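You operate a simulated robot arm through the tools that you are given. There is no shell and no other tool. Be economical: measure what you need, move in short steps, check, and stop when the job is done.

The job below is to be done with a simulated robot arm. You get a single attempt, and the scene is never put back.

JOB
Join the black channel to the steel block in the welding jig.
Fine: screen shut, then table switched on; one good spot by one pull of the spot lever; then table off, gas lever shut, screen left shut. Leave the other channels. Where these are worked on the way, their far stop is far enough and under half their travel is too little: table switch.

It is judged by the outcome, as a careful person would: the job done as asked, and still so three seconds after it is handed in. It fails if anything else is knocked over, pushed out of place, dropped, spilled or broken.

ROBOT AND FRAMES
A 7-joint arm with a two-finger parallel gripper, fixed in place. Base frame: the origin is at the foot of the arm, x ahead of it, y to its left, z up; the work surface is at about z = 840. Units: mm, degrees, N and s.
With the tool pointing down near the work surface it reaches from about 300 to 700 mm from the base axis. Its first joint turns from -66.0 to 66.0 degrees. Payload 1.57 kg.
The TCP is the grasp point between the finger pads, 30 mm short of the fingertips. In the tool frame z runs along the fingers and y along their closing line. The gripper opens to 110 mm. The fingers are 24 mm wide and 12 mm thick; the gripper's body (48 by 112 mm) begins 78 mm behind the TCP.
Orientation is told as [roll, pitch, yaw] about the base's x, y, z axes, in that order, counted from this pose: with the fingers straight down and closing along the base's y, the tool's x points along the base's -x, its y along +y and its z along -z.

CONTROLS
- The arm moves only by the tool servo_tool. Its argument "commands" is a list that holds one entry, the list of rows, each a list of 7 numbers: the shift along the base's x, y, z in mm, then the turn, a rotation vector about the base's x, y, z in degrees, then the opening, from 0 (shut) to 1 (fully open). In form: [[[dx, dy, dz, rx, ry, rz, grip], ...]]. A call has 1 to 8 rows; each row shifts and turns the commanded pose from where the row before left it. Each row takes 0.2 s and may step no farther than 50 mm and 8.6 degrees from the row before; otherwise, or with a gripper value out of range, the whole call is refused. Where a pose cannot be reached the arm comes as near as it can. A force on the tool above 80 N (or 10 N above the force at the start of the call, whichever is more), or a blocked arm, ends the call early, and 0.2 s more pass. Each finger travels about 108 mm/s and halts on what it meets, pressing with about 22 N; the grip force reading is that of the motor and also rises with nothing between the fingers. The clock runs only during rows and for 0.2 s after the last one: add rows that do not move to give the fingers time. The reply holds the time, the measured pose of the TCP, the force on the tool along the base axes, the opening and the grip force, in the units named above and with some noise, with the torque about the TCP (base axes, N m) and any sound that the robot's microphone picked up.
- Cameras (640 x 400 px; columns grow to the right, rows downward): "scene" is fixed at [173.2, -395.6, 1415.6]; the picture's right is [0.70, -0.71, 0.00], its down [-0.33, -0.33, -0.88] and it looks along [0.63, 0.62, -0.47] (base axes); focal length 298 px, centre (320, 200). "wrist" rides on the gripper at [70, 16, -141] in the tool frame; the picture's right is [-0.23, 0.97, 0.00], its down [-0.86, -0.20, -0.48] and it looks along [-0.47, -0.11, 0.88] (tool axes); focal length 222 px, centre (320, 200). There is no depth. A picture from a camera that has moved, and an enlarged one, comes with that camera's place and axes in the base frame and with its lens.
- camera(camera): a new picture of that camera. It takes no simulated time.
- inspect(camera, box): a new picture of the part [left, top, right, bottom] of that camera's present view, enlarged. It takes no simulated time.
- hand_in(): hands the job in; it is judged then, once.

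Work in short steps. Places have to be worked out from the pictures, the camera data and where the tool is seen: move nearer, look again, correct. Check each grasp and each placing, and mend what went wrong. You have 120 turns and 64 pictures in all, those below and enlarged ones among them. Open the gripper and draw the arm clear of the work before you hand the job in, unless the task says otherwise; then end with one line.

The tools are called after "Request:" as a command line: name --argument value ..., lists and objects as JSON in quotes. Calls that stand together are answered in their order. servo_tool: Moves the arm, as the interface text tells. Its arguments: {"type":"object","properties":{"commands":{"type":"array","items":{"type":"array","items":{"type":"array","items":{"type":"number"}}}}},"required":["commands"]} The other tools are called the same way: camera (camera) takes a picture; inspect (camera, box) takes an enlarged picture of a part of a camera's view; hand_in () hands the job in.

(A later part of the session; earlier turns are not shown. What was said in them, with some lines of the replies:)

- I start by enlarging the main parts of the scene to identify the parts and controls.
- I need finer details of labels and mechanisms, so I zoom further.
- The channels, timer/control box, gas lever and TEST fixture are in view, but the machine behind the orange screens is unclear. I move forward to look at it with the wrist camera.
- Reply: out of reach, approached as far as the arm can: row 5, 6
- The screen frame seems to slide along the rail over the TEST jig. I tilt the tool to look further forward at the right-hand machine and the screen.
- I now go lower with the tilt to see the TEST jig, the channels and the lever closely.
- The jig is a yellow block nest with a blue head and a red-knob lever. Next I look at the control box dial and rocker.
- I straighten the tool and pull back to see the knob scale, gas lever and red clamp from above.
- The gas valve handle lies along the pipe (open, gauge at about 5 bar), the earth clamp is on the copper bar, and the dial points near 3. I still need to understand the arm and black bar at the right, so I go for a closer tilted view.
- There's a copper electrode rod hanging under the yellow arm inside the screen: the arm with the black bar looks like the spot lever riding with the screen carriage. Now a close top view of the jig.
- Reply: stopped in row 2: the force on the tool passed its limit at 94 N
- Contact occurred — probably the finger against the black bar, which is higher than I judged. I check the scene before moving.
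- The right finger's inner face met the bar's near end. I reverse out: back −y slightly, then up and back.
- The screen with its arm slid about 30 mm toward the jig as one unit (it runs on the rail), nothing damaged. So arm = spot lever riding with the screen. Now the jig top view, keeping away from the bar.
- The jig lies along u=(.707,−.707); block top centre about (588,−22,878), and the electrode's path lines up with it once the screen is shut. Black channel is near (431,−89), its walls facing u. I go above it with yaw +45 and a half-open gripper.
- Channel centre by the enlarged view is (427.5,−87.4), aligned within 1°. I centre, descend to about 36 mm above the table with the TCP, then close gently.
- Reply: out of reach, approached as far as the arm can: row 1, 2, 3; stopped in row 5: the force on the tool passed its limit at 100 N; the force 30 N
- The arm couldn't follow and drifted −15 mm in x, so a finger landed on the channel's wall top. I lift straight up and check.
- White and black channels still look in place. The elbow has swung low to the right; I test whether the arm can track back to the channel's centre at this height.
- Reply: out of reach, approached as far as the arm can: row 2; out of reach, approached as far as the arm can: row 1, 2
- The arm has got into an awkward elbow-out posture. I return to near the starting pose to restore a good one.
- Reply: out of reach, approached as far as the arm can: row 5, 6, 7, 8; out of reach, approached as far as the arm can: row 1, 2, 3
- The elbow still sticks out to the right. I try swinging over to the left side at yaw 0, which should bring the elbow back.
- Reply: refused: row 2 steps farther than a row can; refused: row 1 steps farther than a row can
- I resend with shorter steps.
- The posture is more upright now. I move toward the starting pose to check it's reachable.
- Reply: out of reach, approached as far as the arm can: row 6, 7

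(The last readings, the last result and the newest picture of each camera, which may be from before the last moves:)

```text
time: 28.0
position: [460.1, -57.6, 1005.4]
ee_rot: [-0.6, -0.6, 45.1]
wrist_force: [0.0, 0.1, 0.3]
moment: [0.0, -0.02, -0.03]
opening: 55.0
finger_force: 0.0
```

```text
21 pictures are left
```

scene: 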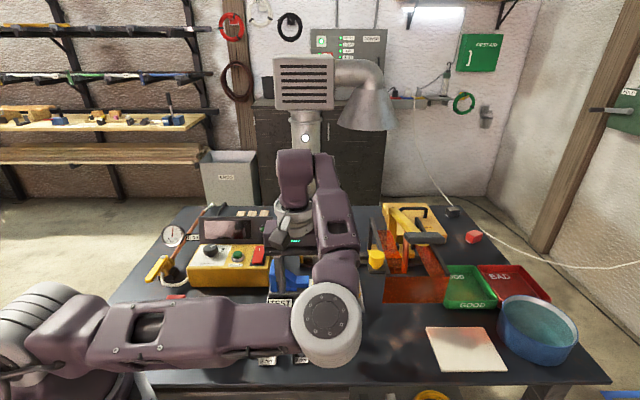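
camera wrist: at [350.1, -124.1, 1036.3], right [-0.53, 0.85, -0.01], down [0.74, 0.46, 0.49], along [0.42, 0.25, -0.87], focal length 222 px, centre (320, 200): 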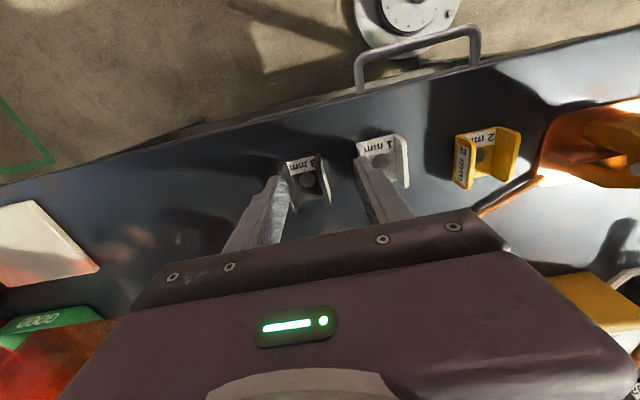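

The same elbow-right family limits the base joint. I'll try the opposite yaw (−135°, same closing line), rotating while over the left side so the elbow swings the other way.

Request:
servo_tool --commands '[[[-10, 20, 30, 0, 0, -8.5, 0.5], [-10, 25, 30, 0, 0, -8.5, 0.5], [-10, 25, 30, 0, 0, -8.5, 0.5], [-10, 30, 30, 0, 0, -8.5, 0.5], [0, 30, 30, 0, 0, -8.5, 0.5], [0, 30, 0, 0, 0, -8.5, 0.5], [0, 20, 0, 0, 0, -8.5, 0.5], [0, 0, 0, 0, 0, -8.5, 0.5]]]'

Request:
servo_tool --commands '[[[0, 0, 0, 0, 0, -8.5, 0.5], [0, 0, 0, 0, 0, -8.5, 0.5], [0, 0, 0, 0, 0, -8.5, 0.5], [0, 0, 0, 0, 0, -8.5, 0.5], [0, 0, 0, 0, 0, -8.5, 0.5], [0, 0, 0, 0, 0, -8.5, 0.5], [0, 0, 0, 0, 0, -8.5, 0.5], [0, 0, 0, 0, 0, -8.5, 0.5]]]'

Request:
servo_tool --commands '[[[0, -10, 0, 0, 0, -8.5, 0.5], [0, -15, 0, 0, 0, -8.5, 0.5], [0, -30, 0, 0, 0, -8.5, 0.5], [0, -40, 0, 0, 0, -8.5, 0.5], [0, -40, 0, 0, 0, -8.5, 0.5], [0, -40, 0, 0, 0, -1.5, 0.5]]]'

Request:
camera --camera "scene"

```text
time: 29.8
position: [421.1, 119.5, 1155.1]
ee_rot: [-0.5, -0.6, -23.2]
wrist_force: [0.1, 0.4, -0.6]
moment: [-0.02, 0.02, -0.01]
opening: 54.9
finger_force: 0.0
```

```text
time: 31.6
position: [420.5, 120.1, 1152.5]
ee_rot: [-0.5, -0.7, -91.1]
wrist_force: [0.2, -0.7, 0.7]
moment: [-0.01, -0.03, 0.02]
opening: 55.1
finger_force: 0.0
```

```text
time: 33.0
position: [418.8, -54.6, 1153.7]
ee_rot: [-0.4, -0.8, -135.0]
wrist_force: [-0.2, -0.3, -1.0]
moment: [0.02, -0.02, 0.01]
opening: 54.7
finger_force: 0.1
```

```text
20 pictures are left
```

scene: 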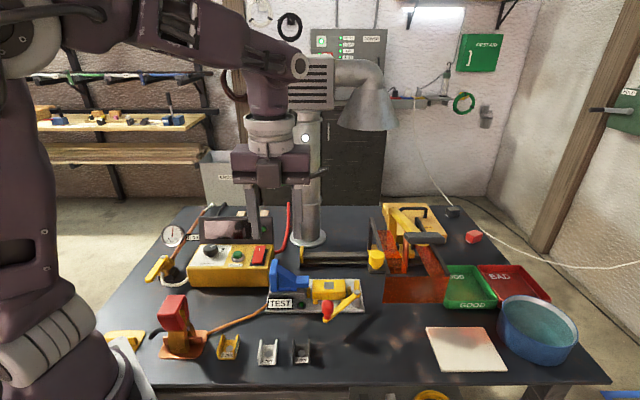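

Now the elbow is up. All objects still look in place; I go above the channel and verify with the wrist camera.

Request:
servo_tool --commands '[[[3, -11, -40, 0, 0, 0, 0.5], [3, -11, -40, 0, 0, 0, 0.5], [2.7, -10.8, -40, 0, 0, 0, 0.5], [0, 0, -40, 0.3, 0.5, 0, 0.5], [0, 0, 0, 0, 0, 0, 0.5]]]'

Request:
inspect --camera "wrist" --box '[240, 80, 400, 200]'

```text
time: 34.2
position: [429.2, -86.2, 991.8]
ee_rot: [-1.1, -0.8, -134.9]
wrist_force: [-1.0, 0.0, -0.4]
moment: [0.0, -0.01, -0.01]
opening: 55.1
finger_force: 0.0
```

```text
3.33 times, centred on (320, 140) of wrist
camera zoom: at [493.6, -49.3, 1132.9], right [0.53, -0.85, -0.02], down [-0.73, -0.47, 0.49], along [-0.43, -0.25, -0.87], focal length 740 px, centre (320, 400)
```

zoom: 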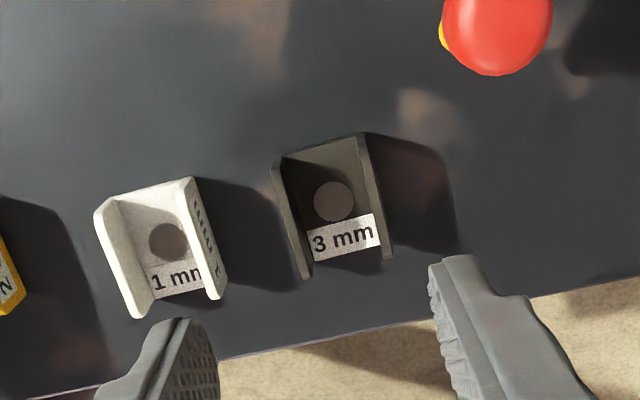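

Channel still at about (428,−88.5), aligned. I correct the small tilt and descend around it.

Request:
servo_tool --commands '[[[0, -1, -30, -0.2, -1.3, 0, 0.5], [-0.5, -1, -30, 0, 0, 0, 0.5], [0, 0, -20, 0, 0, 0, 0.5], [0, 0, 0, 0, 0, 0, 0.5]]]'

Request:
inspect --camera "wrist" --box '[220, 100, 420, 250]'

```text
time: 35.2
position: [429.4, -89.6, 910.9]
ee_rot: [0.1, 0.0, -134.9]
wrist_force: [-0.6, -0.8, 0.2]
moment: [0.01, 0.0, 0.01]
opening: 54.8
finger_force: 0.0
```

```text
2.67 times, centred on (320, 175) of wrist
camera zoom: at [489.1, -51.8, 1053.8], right [0.53, -0.85, 0.0], down [-0.74, -0.46, 0.48], along [-0.41, -0.25, -0.88], focal length 592 px, centre (320, 267)
```

zoom: 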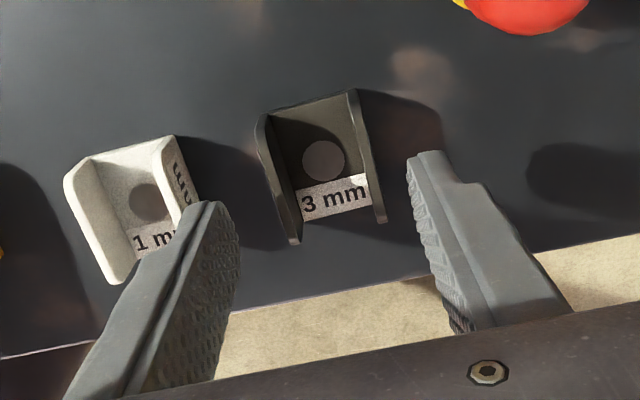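

Centred within 1 mm. I narrow a bit for clearance to the white channel, descend the last 34 mm and close.

Request:
servo_tool --commands '[[[0, 0, -5, 0, 0, 0, 0.44], [0, 0, -15, 0, 0, 0, 0.44], [0, 0, -14, 0, 0, 0, 0.44], [0, 0, 0, 0, 0, 0, 0.3], [0, 0, 0, 0, 0, 0, 0.25], [0, 0, 0, 0, 0, 0, 0.25]]]'

```text
time: 36.6
position: [428.2, -90.1, 879.7]
ee_rot: [0.0, 0.0, -135.0]
wrist_force: [1.0, -1.0, 7.8]
moment: [-0.01, -0.04, -0.01]
opening: 34.9
finger_force: 21.9
```

Gripped at 34.9 mm with 22 N. I lift and check.

Request:
servo_tool --commands '[[[0, 0, 20, 0, 0, 0, 0.25], [0, 0, 40, 0, 0, 0, 0.25], [0, 0, 45, 0, 0, 0, 0.25], [0, 0, 15, 0, 0, 0, 0.25]]]'

Request:
inspect --camera "wrist" --box '[220, 100, 420, 250]'

```text
time: 37.6
position: [428.3, -88.8, 998.1]
ee_rot: [-0.1, -0.1, -134.9]
wrist_force: [0.1, -0.9, 0.0]
moment: [-0.02, -0.02, 0.03]
opening: 35.3
finger_force: 21.3
```

```text
2.67 times, centred on (320, 175) of wrist
camera zoom: at [489.3, -50.6, 1140.2], right [0.53, -0.85, 0.0], down [-0.74, -0.46, 0.48], along [-0.41, -0.25, -0.88], focal length 592 px, centre (320, 267)
```

zoom: 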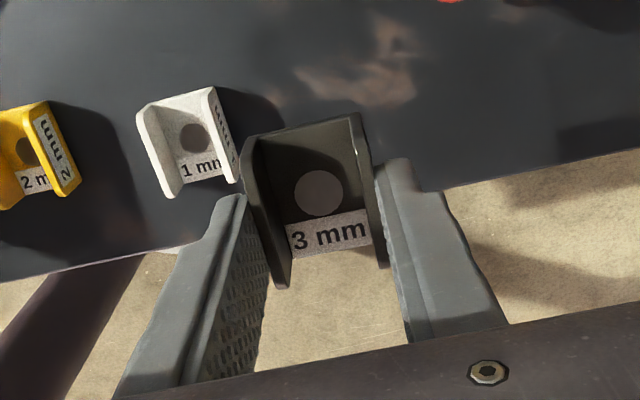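

Secure and level. I raise and pass over to the back side of the jig so the wrist camera can see the block for exact placement.

Request:
servo_tool --commands '[[[25, 10, 30, 0, 0, 0, 0.25], [37, 20, 22, 0, 0, 0, 0.25], [37, 20, 0, 0, 0, 0, 0.25], [37, 22, 0, 0, 0, 0, 0.25], [37, 22, 0, 0, 0, 0, 0.25], [37, 22, 0, 0, 0, 0, 0.25], [0, 0, 0, 0, 0, 0, 0.25]]]'

Request:
camera --camera "wrist"

Request:
inspect --camera "wrist" --box '[220, 20, 420, 170]'

```text
time: 39.2
position: [637.8, 26.5, 1046.2]
ee_rot: [-0.1, -0.1, -135.0]
wrist_force: [-0.7, -0.5, 0.3]
moment: [0.01, 0.0, -0.03]
opening: 35.3
finger_force: 21.1
```

```text
16 pictures are left
camera wrist: at [698.8, 64.0, 1189.5], right [0.53, -0.85, 0.0], down [-0.74, -0.46, 0.48], along [-0.41, -0.25, -0.88], focal length 222 px, centre (320, 200)
```

wrist: 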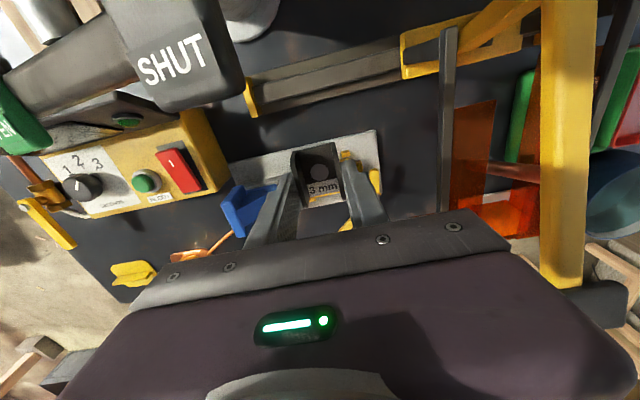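

```text
2.67 times, centred on (320, 95) of wrist
camera zoom: at [698.8, 64.0, 1189.5], right [0.53, -0.85, 0.0], down [-0.74, -0.46, 0.48], along [-0.41, -0.25, -0.88], focal length 592 px, centre (320, 480)
```

zoom: 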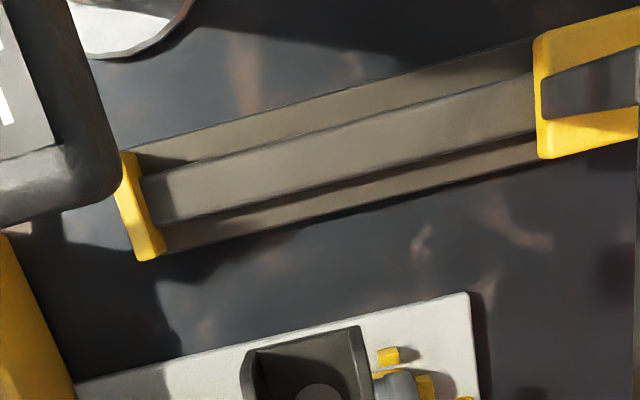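

The visible side is actually +v, so I must stand on the −v side of the block. The flap lever is near the camera here, so I move straight away from it.

Request:
servo_tool --commands '[[[-28, -28, 0, 0, 0, 0, 0.25], [-28, -28, 0, 0, 0, 0, 0.25], [-28, -28, 0, 0, 0, 0, 0.25], [0, 0, 0, 0, 0, 0, 0.25]]]'

Request:
camera --camera "wrist"

Request:
inspect --camera "wrist" --box '[240, 70, 400, 190]'

```text
time: 40.2
position: [554.3, -59.8, 1049.4]
ee_rot: [0.0, -0.1, -134.9]
wrist_force: [-0.9, 0.1, -1.6]
moment: [-0.01, 0.03, 0.05]
opening: 35.2
finger_force: 22.3
```

```text
14 pictures are left
camera wrist: at [615.3, -21.0, 1190.9], right [0.53, -0.85, 0.0], down [-0.74, -0.46, 0.48], along [-0.41, -0.25, -0.88], focal length 222 px, centre (320, 200)
```

wrist: 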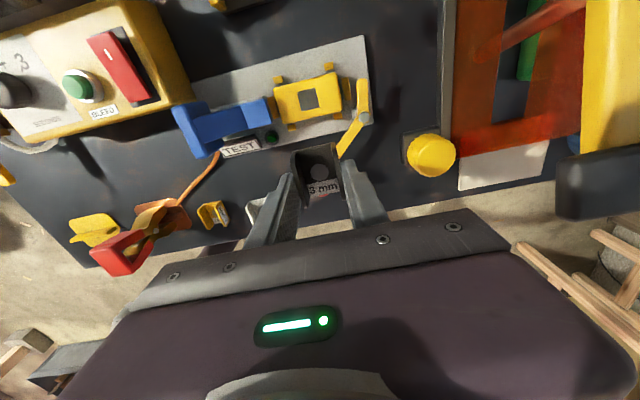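

```text
3.33 times, centred on (320, 130) of wrist
camera zoom: at [615.3, -21.0, 1190.9], right [0.53, -0.85, 0.0], down [-0.74, -0.46, 0.48], along [-0.41, -0.25, -0.88], focal length 740 px, centre (320, 433)
```

zoom: 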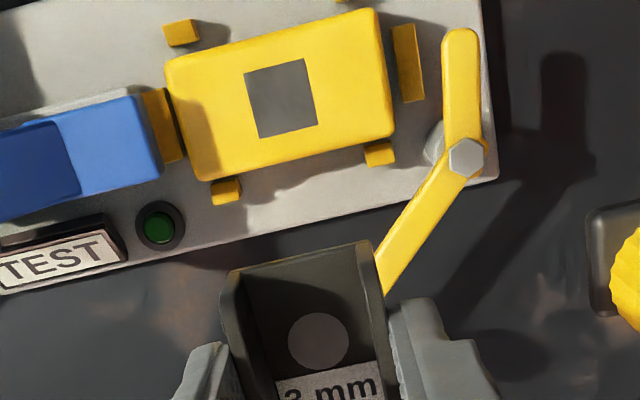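

Square centre resolves to (585.5,−20.5). I move over it, lower to ~15 mm above, then look again.

Request:
servo_tool --commands '[[[16, 19, 0, 0, 0, 0, 0.25], [15, 18.5, 0, 0, 0, 0, 0.25], [0, 0, -45, 0, 0, 0, 0.25], [0, 0, -45, 0, 0, 0, 0.25], [0, 0, -22, 0, 0, 0, 0.25], [0, 0, 0, 0, 0, 0, 0.25]]]'

Request:
inspect --camera "wrist" --box '[240, 100, 400, 220]'

```text
time: 41.6
position: [586.8, -21.5, 937.7]
ee_rot: [0.0, -0.1, -134.8]
wrist_force: [-0.1, -0.5, -0.5]
moment: [0.02, -0.03, 0.01]
opening: 35.2
finger_force: 22.1
```

```text
3.33 times, centred on (320, 160) of wrist
camera zoom: at [647.4, 16.3, 1078.9], right [0.53, -0.85, 0.0], down [-0.74, -0.46, 0.48], along [-0.41, -0.25, -0.88], focal length 740 px, centre (320, 333)
```

zoom: 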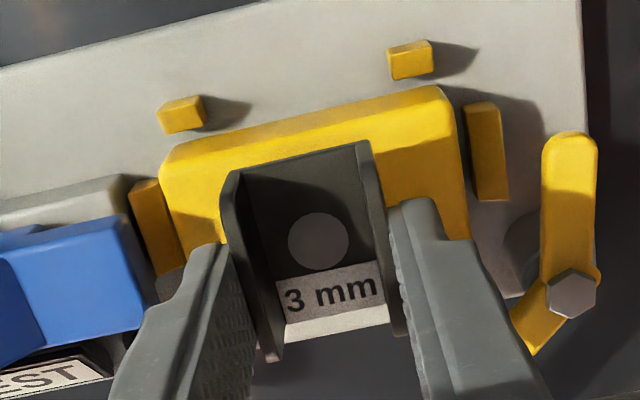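

Well centred over the block. I lower in small steps and watch the force.

Request:
servo_tool --commands '[[[-0.8, -0.6, -6, 0, 0, 0, 0.25], [0, 0, -6, 0, 0, 0, 0.25], [0, 0, -3, 0, 0, 0, 0.25]]]'

Request:
servo_tool --commands '[[[0, 0, -2, 0, 0, 0, 0.25], [0, 0, 0, 0, 0, 0, 0.25]]]'

```text
time: 42.4
position: [585.8, -21.4, 924.0]
ee_rot: [-0.1, 0.1, -135.0]
wrist_force: [-0.1, -0.1, -0.7]
moment: [0.02, -0.03, 0.0]
opening: 35.0
finger_force: 22.4
```

```text
time: 43.0
position: [584.1, -22.0, 922.1]
ee_rot: [0.0, -0.1, -134.8]
wrist_force: [0.6, 0.1, -0.4]
moment: [-0.01, 0.0, -0.05]
opening: 34.9
finger_force: 22.6
```

Request:
servo_tool --commands '[[[0, 0, -2, 0, 0, 0, 0.25], [0, 0, 0, 0, 0, 0, 0.25]]]'

Request:
servo_tool --commands '[[[0, 0, -2, 0, 0, 0, 0.25], [0, 0, 0, 0, 0, 0, 0.25]]]'

Request:
servo_tool --commands '[[[0, 0, -2, 0, 0, 0, 0.25], [0, 0, 0, 0, 0, 0, 0.25]]]'

```text
time: 43.6
position: [583.5, -21.4, 919.5]
ee_rot: [-0.2, -0.1, -134.9]
wrist_force: [0.7, 0.4, -0.7]
moment: [0.0, -0.01, 0.01]
opening: 35.2
finger_force: 22.0
```

```text
time: 44.2
position: [584.3, -22.0, 917.5]
ee_rot: [0.1, 0.0, -134.9]
wrist_force: [-0.1, 0.2, 0.7]
moment: [-0.03, 0.03, -0.01]
opening: 35.0
finger_force: 22.0
```

```text
time: 44.8
position: [585.0, -21.5, 916.0]
ee_rot: [0.0, 0.0, -135.1]
wrist_force: [-5.3, -5.1, 21.4]
moment: [-0.09, 0.2, 0.02]
opening: 35.1
finger_force: 22.2
```

Contact at z≈916. I ease off slightly and open a little, then lift clear.

Request:
servo_tool --commands '[[[0, 0, 0.8, 0, 0, 0, 0.25], [0, 0, 0, 0, 0, 0, 0.38], [0, 0, 0, 0, 0, 0, 0.42], [0, 0, 20, 0, 0, 0, 0.42], [0, 0, 45, 0, 0, 0, 0.42], [0, 0, 45, 0, 0, 0, 0.42], [-25, -25, 20, 0, 0, 0, 0.42]]]'

Request:
inspect --camera "wrist" --box '[220, 50, 420, 200]'

```text
time: 46.4
position: [558.3, -45.4, 1049.6]
ee_rot: [-0.2, 0.0, -134.9]
wrist_force: [0.0, 0.3, -0.3]
moment: [0.0, -0.04, 0.01]
opening: 45.9
finger_force: 0.1
```

```text
2.67 times, centred on (320, 125) of wrist
camera zoom: at [619.7, -6.8, 1191.1], right [0.53, -0.85, 0.0], down [-0.74, -0.47, 0.48], along [-0.41, -0.25, -0.88], focal length 592 px, centre (320, 400)
```

zoom: 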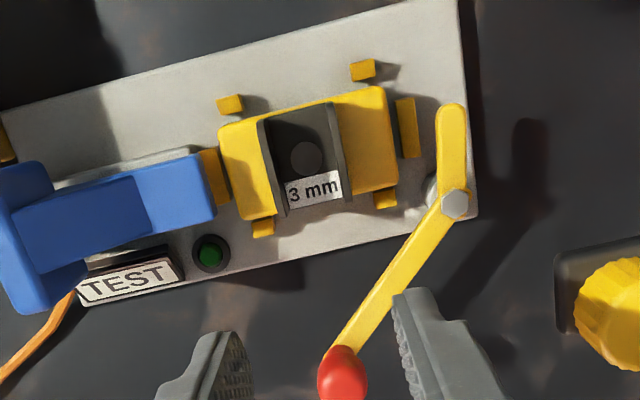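

The black channel sits centred on the steel square. Now I check the timer dial from straight above.

Request:
servo_tool --commands '[[[-32, 36, 0, 0, 0, 0, 0.42], [-32, 36, 0, 0, 0, 0, 0.42], [-32, 36, 0, 0, 0, 0, 0.42], [-32, 36, 0, 0, 0, 0, 0.42], [-32, 36, 0, 0, 0, 0, 0.42], [-28, 36, 0, 0, 0, 0, 0.42], [0, 36, 0, 0, 0, 0, 0.42], [0, 0, 0, 0, 0, 0, 0.42]]]'

Request:
inspect --camera "wrist" --box '[230, 10, 470, 190]'

```text
time: 48.2
position: [369.1, 202.4, 1049.3]
ee_rot: [-0.1, 0.1, -135.0]
wrist_force: [0.3, 0.3, -0.4]
moment: [-0.03, 0.0, -0.02]
opening: 46.2
finger_force: 0.0
```

```text
2.22 times, centred on (350, 100) of wrist
camera zoom: at [430.2, 241.2, 1190.7], right [0.53, -0.85, 0.0], down [-0.74, -0.46, 0.48], along [-0.41, -0.25, -0.88], focal length 494 px, centre (253, 422)
```

zoom: 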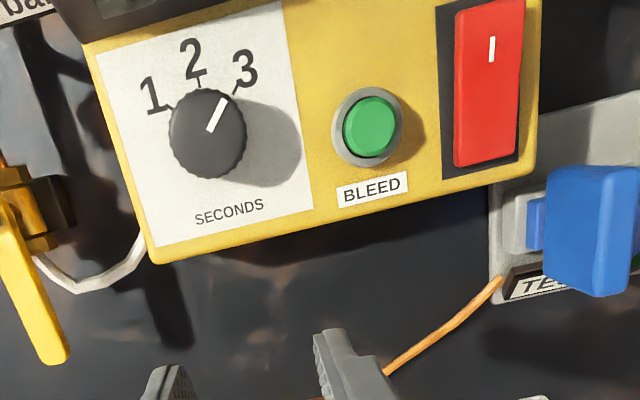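

The dial is at 3 s (matching 3 mm), and the rocker's I-end is up (off). Next is shutting the screen: its yellow knob triangulates to about (616,−130,1007). I go above it, turning to yaw −45 so the fingers close along v.

Request:
servo_tool --commands '[[[10, -15, 30, 0, 0, 8, 0.42], [20, -27, 30, 0, 0, 8, 0.6], [25, -33, 0, 0, 0, 8, 0.6], [25, -33, 0, 0, 0, 8, 0.6], [25, -33, 0, 0, 0, 8, 0.6], [25, -33, 0, 0, 0, 8, 0.6]]]'

Request:
servo_tool --commands '[[[25, -33, 0, 0, 0, 8, 0.6], [25, -33, 0, 0, 0, 8, 0.6], [25, -33, 0, 0, 0, 8, 0.6], [25, -33, 0, 0, 0, 8, 0.6], [13, -22, 0, 0, 0, 8, 0.6], [0, 0, 0, 0, 0, 2, 0.6]]]'

Request:
camera --camera "wrist"

```text
time: 49.6
position: [500.6, 31.4, 1106.4]
ee_rot: [0.1, 0.0, -86.9]
wrist_force: [-0.5, 0.4, 1.3]
moment: [0.03, 0.02, 0.0]
opening: 66.1
finger_force: 0.1
```

```text
time: 51.0
position: [614.3, -123.0, 1105.8]
ee_rot: [-0.2, 0.0, -44.9]
wrist_force: [-0.1, -0.5, -0.2]
moment: [-0.03, -0.03, -0.05]
opening: 65.9
finger_force: 0.0
```

```text
9 pictures are left
camera wrist: at [577.1, -61.1, 1248.4], right [0.85, 0.53, 0.0], down [0.47, -0.74, 0.48], along [0.25, -0.41, -0.88], focal length 222 px, centre (320, 200)
```

wrist: 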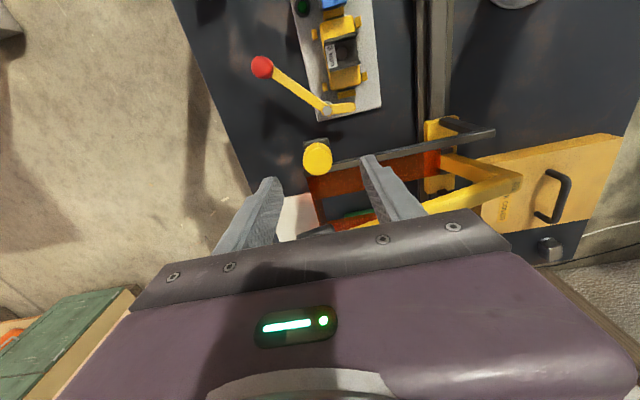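

Knob confirmed at (616,−128). For a positive drive along the rail, I turn back to yaw −135 (fingers closing along u) here, then lower over the knob.

Request:
servo_tool --commands '[[[0, 0, 0, 0, 0, -8.2, 0.6], [0, 0, 0, 0, 0, -8.2, 0.6], [0, 0, 0, 0, 0, -8.2, 0.6], [0, 0, 0, 0, 0, -8.2, 0.6], [0, 0, 0, 0, 0, -8.2, 0.6], [0, 0, 0, 0, 0, -8.2, 0.6]]]'

Request:
servo_tool --commands '[[[1, -2, 0, 0, 0, -8.2, 0.6], [1, -3, 0, 0, 0, -8.2, 0.6], [0, 0, 0, 0, 0, -8.2, 0.6], [0, 0, 0, 0, 0, -8.2, 0.6], [0, 0, 0, 0, 0, -8, 0.6], [0, 0, -30, 0, 0, 0, 0.6], [0, 0, -24, 0, 0, 0, 0.6]]]'

Request:
inspect --camera "wrist" --box '[200, 80, 440, 260]'

```text
time: 52.4
position: [611.6, -123.4, 1108.0]
ee_rot: [0.1, -0.1, -94.3]
wrist_force: [0.1, -0.4, 0.0]
moment: [0.0, 0.02, -0.01]
opening: 65.9
finger_force: 0.0
```

```text
time: 54.0
position: [617.3, -127.4, 1052.1]
ee_rot: [0.1, 0.0, -135.0]
wrist_force: [-0.4, -1.3, -0.4]
moment: [0.0, -0.01, -0.01]
opening: 66.0
finger_force: 0.1
```

```text
2.22 times, centred on (320, 170) of wrist
camera zoom: at [677.6, -89.2, 1194.2], right [0.53, -0.85, 0.0], down [-0.75, -0.46, 0.48], along [-0.41, -0.25, -0.88], focal length 494 px, centre (320, 267)
```

zoom: 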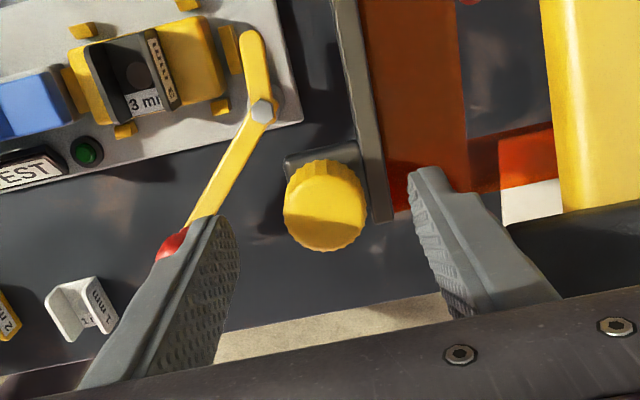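

The knob is centred between the fingers. I lower 30 mm and close on it.

Request:
servo_tool --commands '[[[-1, -1.5, -15, 0, 0, 0, 0.6], [0, 0, -14, 0, 0, 0, 0.6], [0, 0, 0, 0, 0, 0, 0.4], [0, 0, 0, 0, 0, 0, 0.25], [0, 0, 0, 0, 0, 0, 0.2], [0, 0, 0, 0, 0, 0, 0.2]]]'

```text
time: 55.4
position: [614.5, -129.7, 1023.4]
ee_rot: [-0.1, -0.1, -134.9]
wrist_force: [-0.1, 0.0, -5.9]
moment: [0.19, -0.16, -0.01]
opening: 31.4
finger_force: 39.9
```

Knob gripped. I slide the screen along −u in moderate steps.

Request:
servo_tool --commands '[[[-7, 7, 0, 0, 0, 0, 0.2], [-14, 14, 0, 0, 0, 0, 0.2], [-14, 14, 0, 0, 0, 0, 0.2], [-14, 14, 0, 0, 0, 0, 0.2], [-14, 14, 0, 0, 0, 0, 0.2], [-14, 14, 0, 0, 0, 0, 0.2], [-14, 14, 0, 0, 0, 0, 0.2]]]'

```text
time: 57.0
position: [524.2, -39.1, 1024.1]
ee_rot: [-0.2, -0.4, -135.0]
wrist_force: [-14.5, -16.4, -30.0]
moment: [-0.53, 0.57, 0.08]
opening: 31.5
finger_force: 40.4
```

Moved 128 mm with some sideways/vertical strain; I relieve it slightly (−v, down) and continue with smaller steps.

Request:
servo_tool --commands '[[[-1, -1, -1.5, 0, 0, 0, 0.2], [-7, 7, 0, 0, 0, 0, 0.2], [-7, 7, 0, 0, 0, 0, 0.2], [-7, 7, 0, 0, 0, 0, 0.2], [-5, 5, 0, 0, 0, 0, 0.2]]]'

```text
time: 58.2
position: [496.5, -12.5, 1022.9]
ee_rot: [0.1, 0.1, -134.9]
wrist_force: [-7.6, -9.9, 17.3]
moment: [0.06, -0.1, 0.0]
opening: 31.2
finger_force: 40.0
```

Request:
servo_tool --commands '[[[-4, 4, 0.7, 0, 0, 0, 0.2], [-4, 4, 0, 0, 0, 0, 0.2], [-4, 4, 0, 0, 0, 0, 0.2], [-3, 3, 0, 0, 0, 0, 0.2], [0, 0, 0, 0, 0, 0, 0.2]]]'

```text
time: 59.4
position: [486.0, -1.3, 1023.7]
ee_rot: [0.4, 0.1, -135.0]
wrist_force: [30.8, -22.2, -16.7]
moment: [0.07, -1.07, -0.15]
opening: 31.6
finger_force: 40.5
```

The force along +u shows the end stop is reached (181 mm travel). I press slightly once more to confirm it's fully home.

Request:
servo_tool --commands '[[[-2, 2, 0.5, 0, 0, 0, 0.2], [0, 0, 0, 0, 0, 0, 0.2]]]'

Request:
inspect --camera "scene" --box '[180, 190, 420, 340]'

```text
time: 60.0
position: [484.6, -0.6, 1021.8]
ee_rot: [0.6, 0.0, -135.0]
wrist_force: [52.2, -32.2, -29.8]
moment: [-0.06, -1.04, 0.0]
opening: 31.7
finger_force: 40.3
```

```text
2.67 times, centred on (300, 265) of scene
camera zoom: at [175.2, -396.6, 1415.0], right [0.7, -0.71, 0.0], down [-0.34, -0.33, -0.88], along [0.63, 0.62, -0.47], focal length 794 px, centre (373, 27)
```

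zoom: 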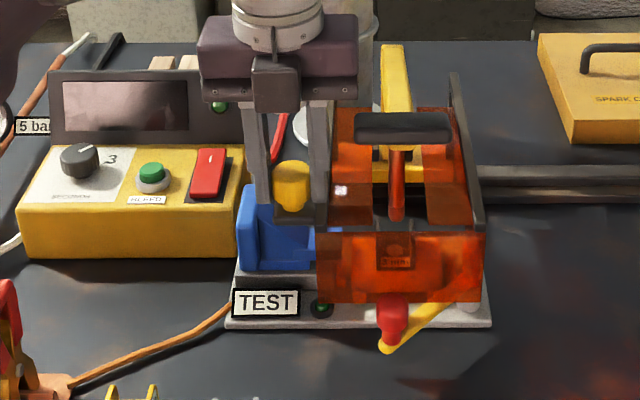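

The screen is home against its stop, with the electrode over the channel. I relax, open slightly and lift off the knob.

Request:
servo_tool --commands '[[[3, -3, 0.5, 0, 0, 0, 0.2], [0, 0, 0, 0, 0, 0, 0.34], [0, 0, 0, 0, 0, 0, 0.34], [0, 0, 30, 0, 0, 0, 0.34], [0, 0, 45, 0, 0, 0, 0.34], [0, 0, 20, 0, 0, 0, 0.2], [0, 0, 0, 0, 0, 0, 0]]]'

```text
time: 61.6
position: [485.4, 2.5, 1118.1]
ee_rot: [-0.1, -0.2, -134.9]
wrist_force: [0.4, 0.4, 0.1]
moment: [0.0, -0.01, 0.0]
opening: 0.1
finger_force: 21.3
```

Now the table switch: I-end at about (520,174,920). I turn to yaw ≈ −30 with closed fingers (camera kept away from the flap lever) and go above it.

Request:
servo_tool --commands '[[[0, 20, 0, 0, 0, 8, 0], [5, 25, 0, 0, 0, 8, 0], [5, 25, 0, 0, 0, 8, 0], [5, 25, 0, 0, 0, 8, 0], [5, 25, 0, 0, 0, 8, 0], [5, 25, 0, 0, 0, 8, 0], [5, 20, 0, 0, 0, 8, 0], [6.5, 8.5, 0, 0, 0, 8, 0]]]'

Request:
servo_tool --commands '[[[0, 0, -20, 0, 0, 8, 0], [0, 0, -30, 0, 0, 8, 0], [0, 0, -30, 0, 0, 8, 0], [0, 0, -30, 0, 0, 8, 0], [0, 0, -25, 0, 0, 8, 0], [0, 0, 0, 0, 0, 0, 0]]]'

Request:
inspect --camera "wrist" --box '[200, 80, 440, 260]'

```text
time: 63.4
position: [519.4, 176.5, 1120.2]
ee_rot: [0.0, 0.0, -70.8]
wrist_force: [-0.5, 0.0, 0.7]
moment: [0.03, 0.03, -0.02]
opening: 0.0
finger_force: 21.2
```

```text
time: 64.8
position: [517.6, 173.4, 982.8]
ee_rot: [0.0, 0.0, -30.7]
wrist_force: [0.5, 0.4, 0.5]
moment: [0.0, 0.0, 0.03]
opening: 0.1
finger_force: 21.4
```

```text
2.22 times, centred on (320, 170) of wrist
camera zoom: at [465.9, 223.5, 1125.2], right [0.69, 0.72, 0.0], down [0.63, -0.61, 0.48], along [0.34, -0.33, -0.88], focal length 494 px, centre (320, 267)
```

zoom: 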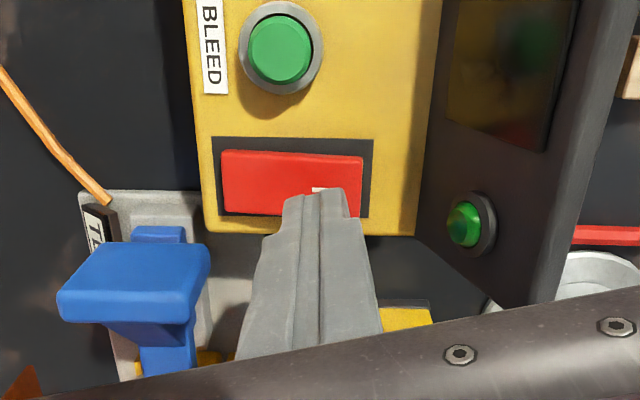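

The closed tips are right above the I mark. I shift 7 mm further toward the I-end and press down in small steps.

Request:
servo_tool --commands '[[[5, 5, -10, 0, 0, 0, 0], [0, 0, -10, 0, 0, 0, 0], [0, 0, -5, 0, 0, 0, 0], [0, 0, -4, 0, 0, 0, 0]]]'

Request:
servo_tool --commands '[[[0, 0, -3, 0, 0, 0, 0], [0, 0, -3, 0, 0, 0, 0]]]'

```text
time: 65.8
position: [522.6, 178.4, 955.0]
ee_rot: [0.0, 0.0, -30.9]
wrist_force: [0.2, -0.4, -0.7]
moment: [0.0, 0.0, 0.01]
opening: 0.0
finger_force: 21.2
```

```text
time: 66.4
position: [524.0, 179.7, 950.0]
ee_rot: [-0.1, 0.0, -30.9]
wrist_force: [-0.1, 0.5, 0.1]
moment: [-0.01, -0.04, 0.02]
opening: 0.1
finger_force: 21.4
```

Request:
servo_tool --commands '[[[0, 0, -3, 0, 0, 0, 0], [0, 0, -3, 0, 0, 0, 0]]]'

Request:
servo_tool --commands '[[[0, 0, -3, 0, 0, 0, 0], [0, 0, -3, 0, 0, 0, 0]]]'

```text
time: 67.0
position: [525.8, 179.0, 947.9]
ee_rot: [0.2, -0.2, -30.9]
wrist_force: [-2.3, -11.5, 71.1]
moment: [-0.57, 1.07, 0.16]
opening: 0.0
finger_force: 21.6
```

```text
time: 67.3
position: [525.2, 180.0, 947.4]
ee_rot: [0.2, -0.1, -31.1]
wrist_force: [-7.8, -8.0, 22.4]
moment: [-0.3, 0.51, 0.09]
opening: 0.0
finger_force: 20.8
stopped in row 1: the force on the tool passed its limit at 90 N (the readings are from after the stop); the commanded pose is now the measured one
```

Firm contact after light travel; no click was reported. I lift and look whether the rocker tipped over.

Request:
servo_tool --commands '[[[0, 0, 20, 0, 0, 0, 0], [-10, -10, 30, 0, 0, 0, 0], [-15, -15, 20, 0, 0, 0, 0]]]'

Request:
inspect --camera "wrist" --box '[200, 60, 440, 240]'

```text
time: 68.1
position: [500.1, 156.0, 1015.7]
ee_rot: [0.2, -0.2, -31.0]
wrist_force: [0.3, 0.3, 0.0]
moment: [0.02, 0.04, 0.02]
opening: 0.0
finger_force: 21.3
```

```text
2.22 times, centred on (320, 150) of wrist
camera zoom: at [449.3, 205.5, 1157.3], right [0.7, 0.72, 0.0], down [0.63, -0.61, 0.48], along [0.35, -0.33, -0.88], focal length 494 px, centre (320, 311)
```

zoom: 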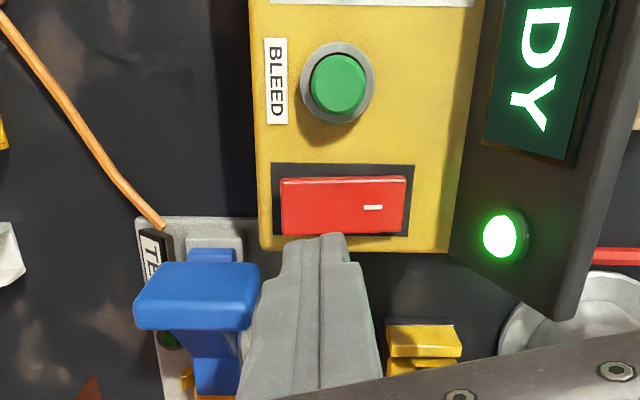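

The display shows READY and the lamp is lit: table is on. Now the spot lever: its black bar should be at about (533,−72,1070). I rise and go above it to check.

Request:
servo_tool --commands '[[[0, 0, 45, 0, 0, 0, 0], [0, 0, 45, 0, 0, 0, 0], [0, -20, 40, 0, 0, 0, 0], [5, -45, 5, 0, 0, 0, 0], [7, -45, 0, 0, 0, 0, 0], [7, -45, 0, 0, 0, 0, 0], [7, -45, 0, 0, 0, 0, 0], [7, -28, 0, 0, 0, 0, 0]]]'

Request:
inspect --camera "wrist" --box '[160, 40, 480, 280]'

```text
time: 69.9
position: [533.4, -74.5, 1149.9]
ee_rot: [0.3, -0.2, -31.0]
wrist_force: [0.0, -0.6, 0.4]
moment: [0.01, -0.01, 0.0]
opening: 0.0
finger_force: 21.6
```

```text
1.67 times, centred on (320, 160) of wrist
camera zoom: at [480.9, -24.4, 1291.3], right [0.7, 0.72, 0.0], down [0.63, -0.61, 0.48], along [0.35, -0.33, -0.88], focal length 370 px, centre (320, 267)
```

zoom: 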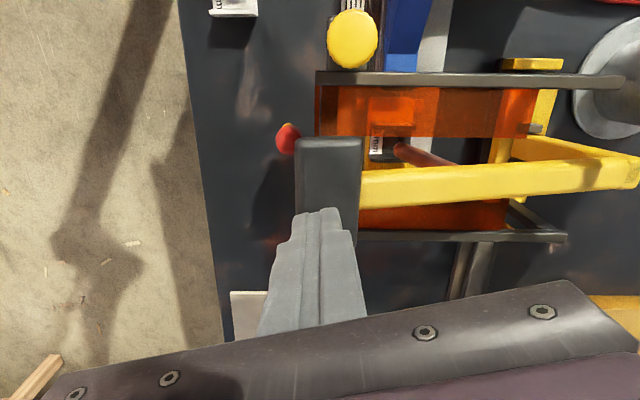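

The pad is ~39 mm wide; its centre is about 8 mm toward −u and 4 mm toward +v. I shift and descend until contact.

Request:
servo_tool --commands '[[[-2.8, 8.5, -10, 0, 0, 0, 0], [0, 0, -10, 0, 0, 0, 0], [0, 0, -5, 0, 0, 0, 0], [0, 0, -5, 0, 0, 0, 0]]]'

```text
time: 70.9
position: [530.5, -65.2, 1120.0]
ee_rot: [0.2, -0.1, -30.9]
wrist_force: [0.6, -0.4, 0.3]
moment: [0.0, -0.04, 0.0]
opening: 0.0
finger_force: 21.1
```

No contact yet. I now make one continuous smooth pull downward.

Request:
servo_tool --commands '[[[0, 0, -6, 0, 0, 0, 0], [0, 0, -6, 0, 0, 0, 0], [0, 0, -6, 0, 0, 0, 0], [0, 0, -6, 0, 0, 0, 0], [0, 0, -6, 0, 0, 0, 0], [0, 0, -6, 0, 0, 0, 0]]]'

```text
time: 72.3
position: [529.9, -64.1, 1086.4]
ee_rot: [0.2, -0.2, -31.2]
wrist_force: [-2.7, -2.5, 5.5]
moment: [-0.08, 0.13, 0.05]
opening: 0.0
finger_force: 21.2
```

Light contact force now (5.5 N). I keep pulling down.

Request:
servo_tool --commands '[[[0, 0, -6, 0, 0, 0, 0], [0, 0, -6, 0, 0, 0, 0], [0, 0, -6, 0, 0, 0, 0], [0, 0, -6, 0, 0, 0, 0], [0, 0, -6, 0, 0, 0, 0]]]'

```text
time: 73.5
position: [530.5, -62.2, 1055.5]
ee_rot: [0.3, -0.2, -31.0]
wrist_force: [2.2, 2.2, 0.9]
moment: [0.03, -0.02, -0.05]
opening: 0.1
finger_force: 20.9
```

Request:
servo_tool --commands '[[[0, 0, -5, 0, 0, 0, 0], [0, 0, -5, 0, 0, 0, 0], [0, 0, -5, 0, 0, 0, 0]]]'

```text
time: 74.3
position: [531.3, -63.8, 1039.5]
ee_rot: [0.2, -0.2, -31.1]
wrist_force: [-3.6, -5.0, 6.2]
moment: [-0.21, 0.12, 0.03]
opening: 0.0
finger_force: 21.2
```

Request:
servo_tool --commands '[[[0, 0, -5, 0, 0, 0, 0], [0, 0, -5, 0, 0, 0, 0], [0, 0, -5, 0, 0, 0, 0]]]'

```text
time: 74.9
position: [529.8, -63.9, 1038.5]
ee_rot: [0.2, -0.5, -31.0]
wrist_force: [-10.7, -3.2, 33.7]
moment: [-0.14, 0.43, 0.0]
opening: 0.0
finger_force: 21.6
stopped in row 2: the force on the tool passed its limit at 96 N (the readings are from after the stop); the commanded pose is now the measured one
```

Bottom reached (firm stop). I hold it there for the 3 s weld time.

Request:
servo_tool --commands '[[[0, 0, 0, 0, 0, 0, 0], [0, 0, 0, 0, 0, 0, 0], [0, 0, 0, 0, 0, 0, 0], [0, 0, 0, 0, 0, 0, 0], [0, 0, 0, 0, 0, 0, 0], [0, 0, 0, 0, 0, 0, 0], [0, 0, 0, 0, 0, 0, 0], [0, 0, 0, 0, 0, 0, 0]]]'

Request:
servo_tool --commands '[[[0, 0, 0, 0, 0, 0, 0], [0, 0, 0, 0, 0, 0, 0], [0, 0, 0, 0, 0, 0, 0], [0, 0, 0, 0, 0, 0, 0], [0, 0, 0, 0, 0, 0, 0], [0, 0, 0, 0, 0, 0, 0], [0, 0, 0, 0, 0, 0, 0], [0, 0, 0, 0, 0, 0, 0]]]'

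Request:
inspect --camera "scene" --box '[180, 190, 420, 340]'

```text
time: 76.7
position: [530.8, -64.8, 1039.2]
ee_rot: [0.3, -0.8, -31.1]
wrist_force: [-11.2, -8.1, 61.0]
moment: [-0.32, 0.6, -0.03]
opening: 0.2
finger_force: 21.8
```

```text
time: 78.5
position: [529.4, -65.5, 1039.2]
ee_rot: [0.4, -0.8, -31.1]
wrist_force: [-6.5, -8.7, 69.8]
moment: [-0.35, 0.47, -0.04]
opening: 0.2
finger_force: 20.8
```

```text
2.67 times, centred on (300, 265) of scene
camera zoom: at [171.9, -395.8, 1415.7], right [0.7, -0.71, 0.0], down [-0.33, -0.33, -0.88], along [0.63, 0.62, -0.47], focal length 794 px, centre (373, 27)
```

zoom: 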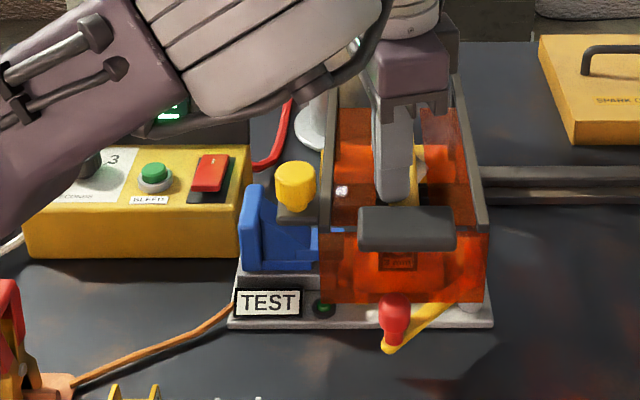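

The lever is down and has been held over 3.5 s. I release by rising smoothly, then go to the switch; the wrist view there also shows the display.

Request:
servo_tool --commands '[[[0, 0, 6, 0, 0, 0, 0], [0, 0, 10, 0, 0, 0, 0], [0, 0, 12, 0, 0, 0, 0], [0, 0, 12, 0, 0, 0, 0], [0, 0, 15, 0, 0, 0, 0], [0, 0, 25, 0, 0, 0, 0], [0, 0, 30, 0, 0, 0, 0]]]'

Request:
servo_tool --commands '[[[-5, 40, 0, 0, 0, 0, 0], [-5, 45, 0, 0, 0, 0, 0], [-5, 45, 0, 0, 0, 0, 0], [-5, 45, 0, 0, 0, 0, 0], [-5, 35, -10, 0, 0, 0, 0], [-4, 10, -40, 0, 0, 0, 0], [0, 0, -45, 0, 0, 0, 0], [0, 0, -35, 0, 0, 0, 0]]]'

Request:
inspect --camera "wrist" --box '[180, 0, 500, 240]'

```text
time: 79.5
position: [538.0, -56.9, 1071.1]
ee_rot: [2.0, -1.0, -30.5]
wrist_force: [19.2, 13.4, -14.5]
moment: [0.31, -0.65, -0.15]
opening: 0.0
finger_force: 21.3
stopped in row 4: the force on the tool passed its limit at 91 N (the readings are from after the stop); the commanded pose is now the measured one
```

```text
time: 81.3
position: [505.9, 163.0, 948.4]
ee_rot: [1.6, -1.1, -30.6]
wrist_force: [-7.9, -9.1, 26.1]
moment: [-0.07, 0.48, 0.21]
opening: 0.0
finger_force: 21.2
stopped in row 8: the force on the tool passed its limit at 114 N (the readings are from after the stop); the commanded pose is now the measured one
```

```text
1.67 times, centred on (340, 120) of wrist
camera zoom: at [450.1, 211.3, 1089.9], right [0.69, 0.72, 0.03], down [0.62, -0.62, 0.49], along [0.37, -0.32, -0.87], focal length 370 px, centre (287, 333)
```

zoom: 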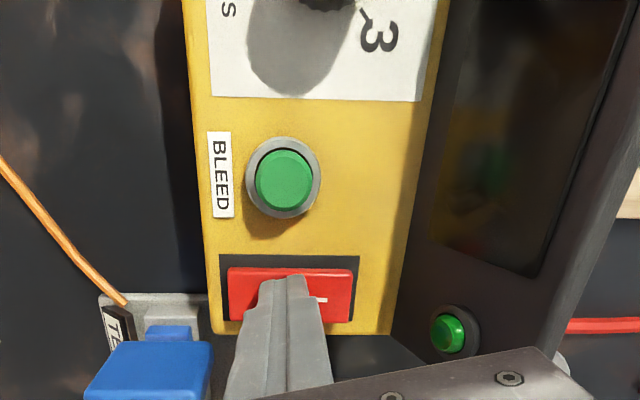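

The release was interrupted (the finger caught at z≈1071) and the following move then came down on the rocker about its middle; display and lamp are now dark, i.e. the table is off. I lift, shift to the rocker's front end and press it fully off to be sure.

Request:
servo_tool --commands '[[[0, 0, 18, 0, 0, 0, 0], [-7, -7, 0, 0, 0, 0, 0], [-6, -6, 0, 0, 0, 0, 0], [0, 0, -8, 0, 0, 0, 0], [0, 0, -5, 0, 0, 0, 0]]]'

Request:
servo_tool --commands '[[[0, 0, -3, 0, 0, 0, 0], [0, 0, -3, 0, 0, 0, 0], [0, 0, -3, 0, 0, 0, 0]]]'

```text
time: 82.5
position: [493.0, 150.0, 952.3]
ee_rot: [1.7, -1.1, -30.7]
wrist_force: [-0.8, 0.5, 0.1]
moment: [0.0, 0.02, 0.0]
opening: 0.0
finger_force: 21.3
```

```text
time: 83.3
position: [494.2, 150.3, 946.0]
ee_rot: [2.0, -1.4, -30.7]
wrist_force: [-6.7, -12.7, 65.1]
moment: [0.11, -0.56, -0.08]
opening: 0.1
finger_force: 21.2
```

Table is off to the stop. Now the gas lever (bolt ≈(329,335), tip ≈(272,277), z≈916); I rise, go over, and take one wrist look before engaging.

Request:
servo_tool --commands '[[[0, 0, 40, 0, 0, 0, 0], [0, 0, 45, 0, 0, 0, 0], [-20, 10, 29, 0, 0, 0, 0], [-40, 20, 0, 0, 0, 0, 0], [-40, 25, 0, 0, 0, 0, 0], [-40, 25, 0, 0, 0, 0, 0], [-40, 25, 0, 0, 0, 0, 0], [-6, 9, 0, 0, 0, 0, 0]]]'

Request:
camera --camera "wrist"

```text
time: 85.1
position: [309.2, 265.9, 1060.2]
ee_rot: [1.6, -1.1, -30.7]
wrist_force: [-0.6, 0.2, 0.4]
moment: [0.02, 0.01, 0.0]
opening: 0.2
finger_force: 21.2
```

```text
1 pictures are left
camera wrist: at [253.4, 313.8, 1200.8], right [0.69, 0.72, 0.03], down [0.62, -0.62, 0.49], along [0.37, -0.32, -0.87], focal length 222 px, centre (320, 200)
```

wrist: 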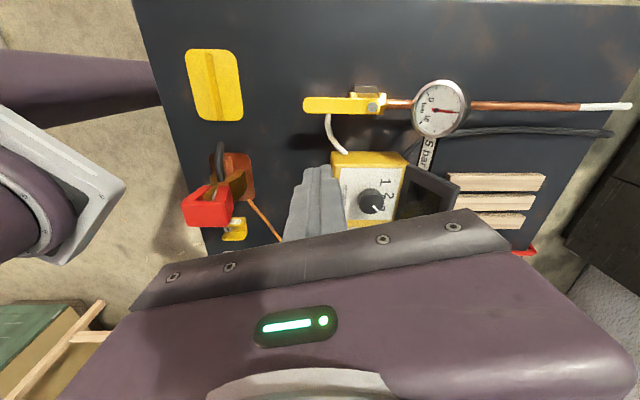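

Handle: bolt ≈(327,340), tip ≈(270,282); free space is on its −u side, so it shuts that way. I lower beside its +u side near the tip.

Request:
servo_tool --commands '[[[-8, -2, -40, 0, 0, 0, 0], [0, 0, -45, 0, 0, 0, 0], [0, 0, -30, 0, 0, 0, 0], [0, 0, -13, 0, 0, 0, 0], [0, 0, 0, 0, 0, 0, 0]]]'

```text
time: 86.3
position: [300.8, 262.3, 927.0]
ee_rot: [1.7, -1.1, -30.7]
wrist_force: [-0.5, 0.9, 0.0]
moment: [-0.03, 0.0, 0.02]
opening: 0.0
finger_force: 21.8
```

Clear. I push the handle around in an arc.

Request:
servo_tool --commands '[[[-7, 9, 0, 0, 0, 0, 0], [-10, 8.5, 0, 0, 0, 0, 0], [-10, 8.5, 0, 0, 0, 0, 0], [-9.7, 8.8, 0, 0, 0, 0, 0]]]'

```text
time: 87.3
position: [263.6, 296.4, 928.6]
ee_rot: [1.7, -1.1, -30.8]
wrist_force: [0.4, -0.3, -0.3]
moment: [0.01, 0.01, 0.0]
opening: 0.2
finger_force: 21.9
```

Request:
servo_tool --commands '[[[-5, 12, 0, 0, 0, 0, 0], [-4, 12.5, 0, 0, 0, 0, 0], [-4, 12.7, 0, 0, 0, 0, 0], [1, 12.5, 0, 0, 0, 0, 0], [2.5, 13, 0, 0, 0, 0, 0], [4, 13, 0, 0, 0, 0, 0]]]'

```text
time: 88.7
position: [257.3, 372.9, 930.7]
ee_rot: [1.7, -1.0, -30.7]
wrist_force: [-0.6, -1.2, 0.6]
moment: [-0.03, -0.04, -0.02]
opening: 0.1
finger_force: 21.5
```

Near the 90° position with little force; I push on along +v to find the stop.

Request:
servo_tool --commands '[[[3, 3, 0, 0, 0, 0, 0], [3, 3, 0, 0, 0, 0, 0], [3, 3, 0, 0, 0, 0, 0], [3, 3, 0, 0, 0, 0, 0]]]'

```text
time: 89.7
position: [265.0, 379.7, 930.0]
ee_rot: [0.9, -1.2, -30.8]
wrist_force: [-32.4, -48.0, 26.3]
moment: [-1.21, 0.48, -0.6]
opening: 0.0
finger_force: 20.9
```

Firm stop — the gas lever is shut. I back off, rise, open the gripper and move clear, then use the last picture.

Request:
servo_tool --commands '[[[-7, -7, 0, 0, 0, 0, 0], [-4, -4, 10, 0, 0, 0, 0], [0, 0, 40, 0, 0, 0, 0], [0, 0, 45, 0, 0, 0, 0.3], [10, -10, 45, 0, 0, 0, 0.6], [20, -20, 40, 0, 0, 0, 1], [20, -20, 30, 0, 0, 0, 1], [10, -10, 20, 0, 0, 0, 1]]]'

Request:
camera --camera "scene"

```text
time: 91.5
position: [315.8, 314.2, 1160.7]
ee_rot: [1.7, -1.0, -30.6]
wrist_force: [0.2, -0.1, -0.3]
moment: [0.02, 0.01, 0.0]
opening: 109.8
finger_force: 0.1
```

```text
0 pictures are left
```

scene: 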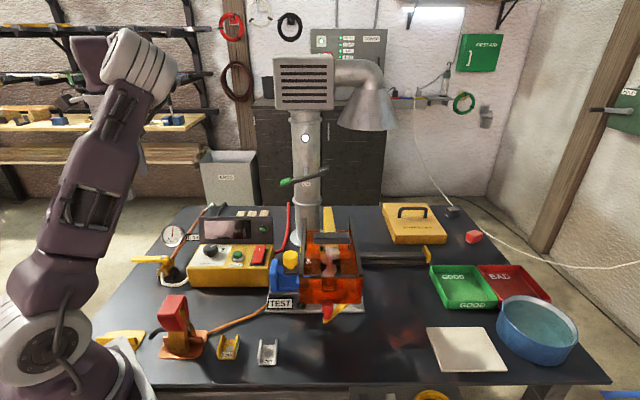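

The screen is shut, the spot lever has sprung back up, the table is off, the gas handle is crosswise, and the other channels are in place. The arm is clear and the gripper open, so I hand in.

Request:
hand_in

```text
The job is handed in.
```

I put the black 3 mm channel on the steel block and made one pull of the spot lever, but I never saw the weld itself. The welder showed READY before the pull and I held the lever down about 3.5 s with the dial on 3; I had no pictures left to inspect the joint. The pull came after shutting the screen and switching the table on. As I let the lever up, a finger caught and my next move came down on the table switch and turned it off; I then pressed it fully off. The gas lever is shut, the screen is still shut, and the other two channels are where they were.
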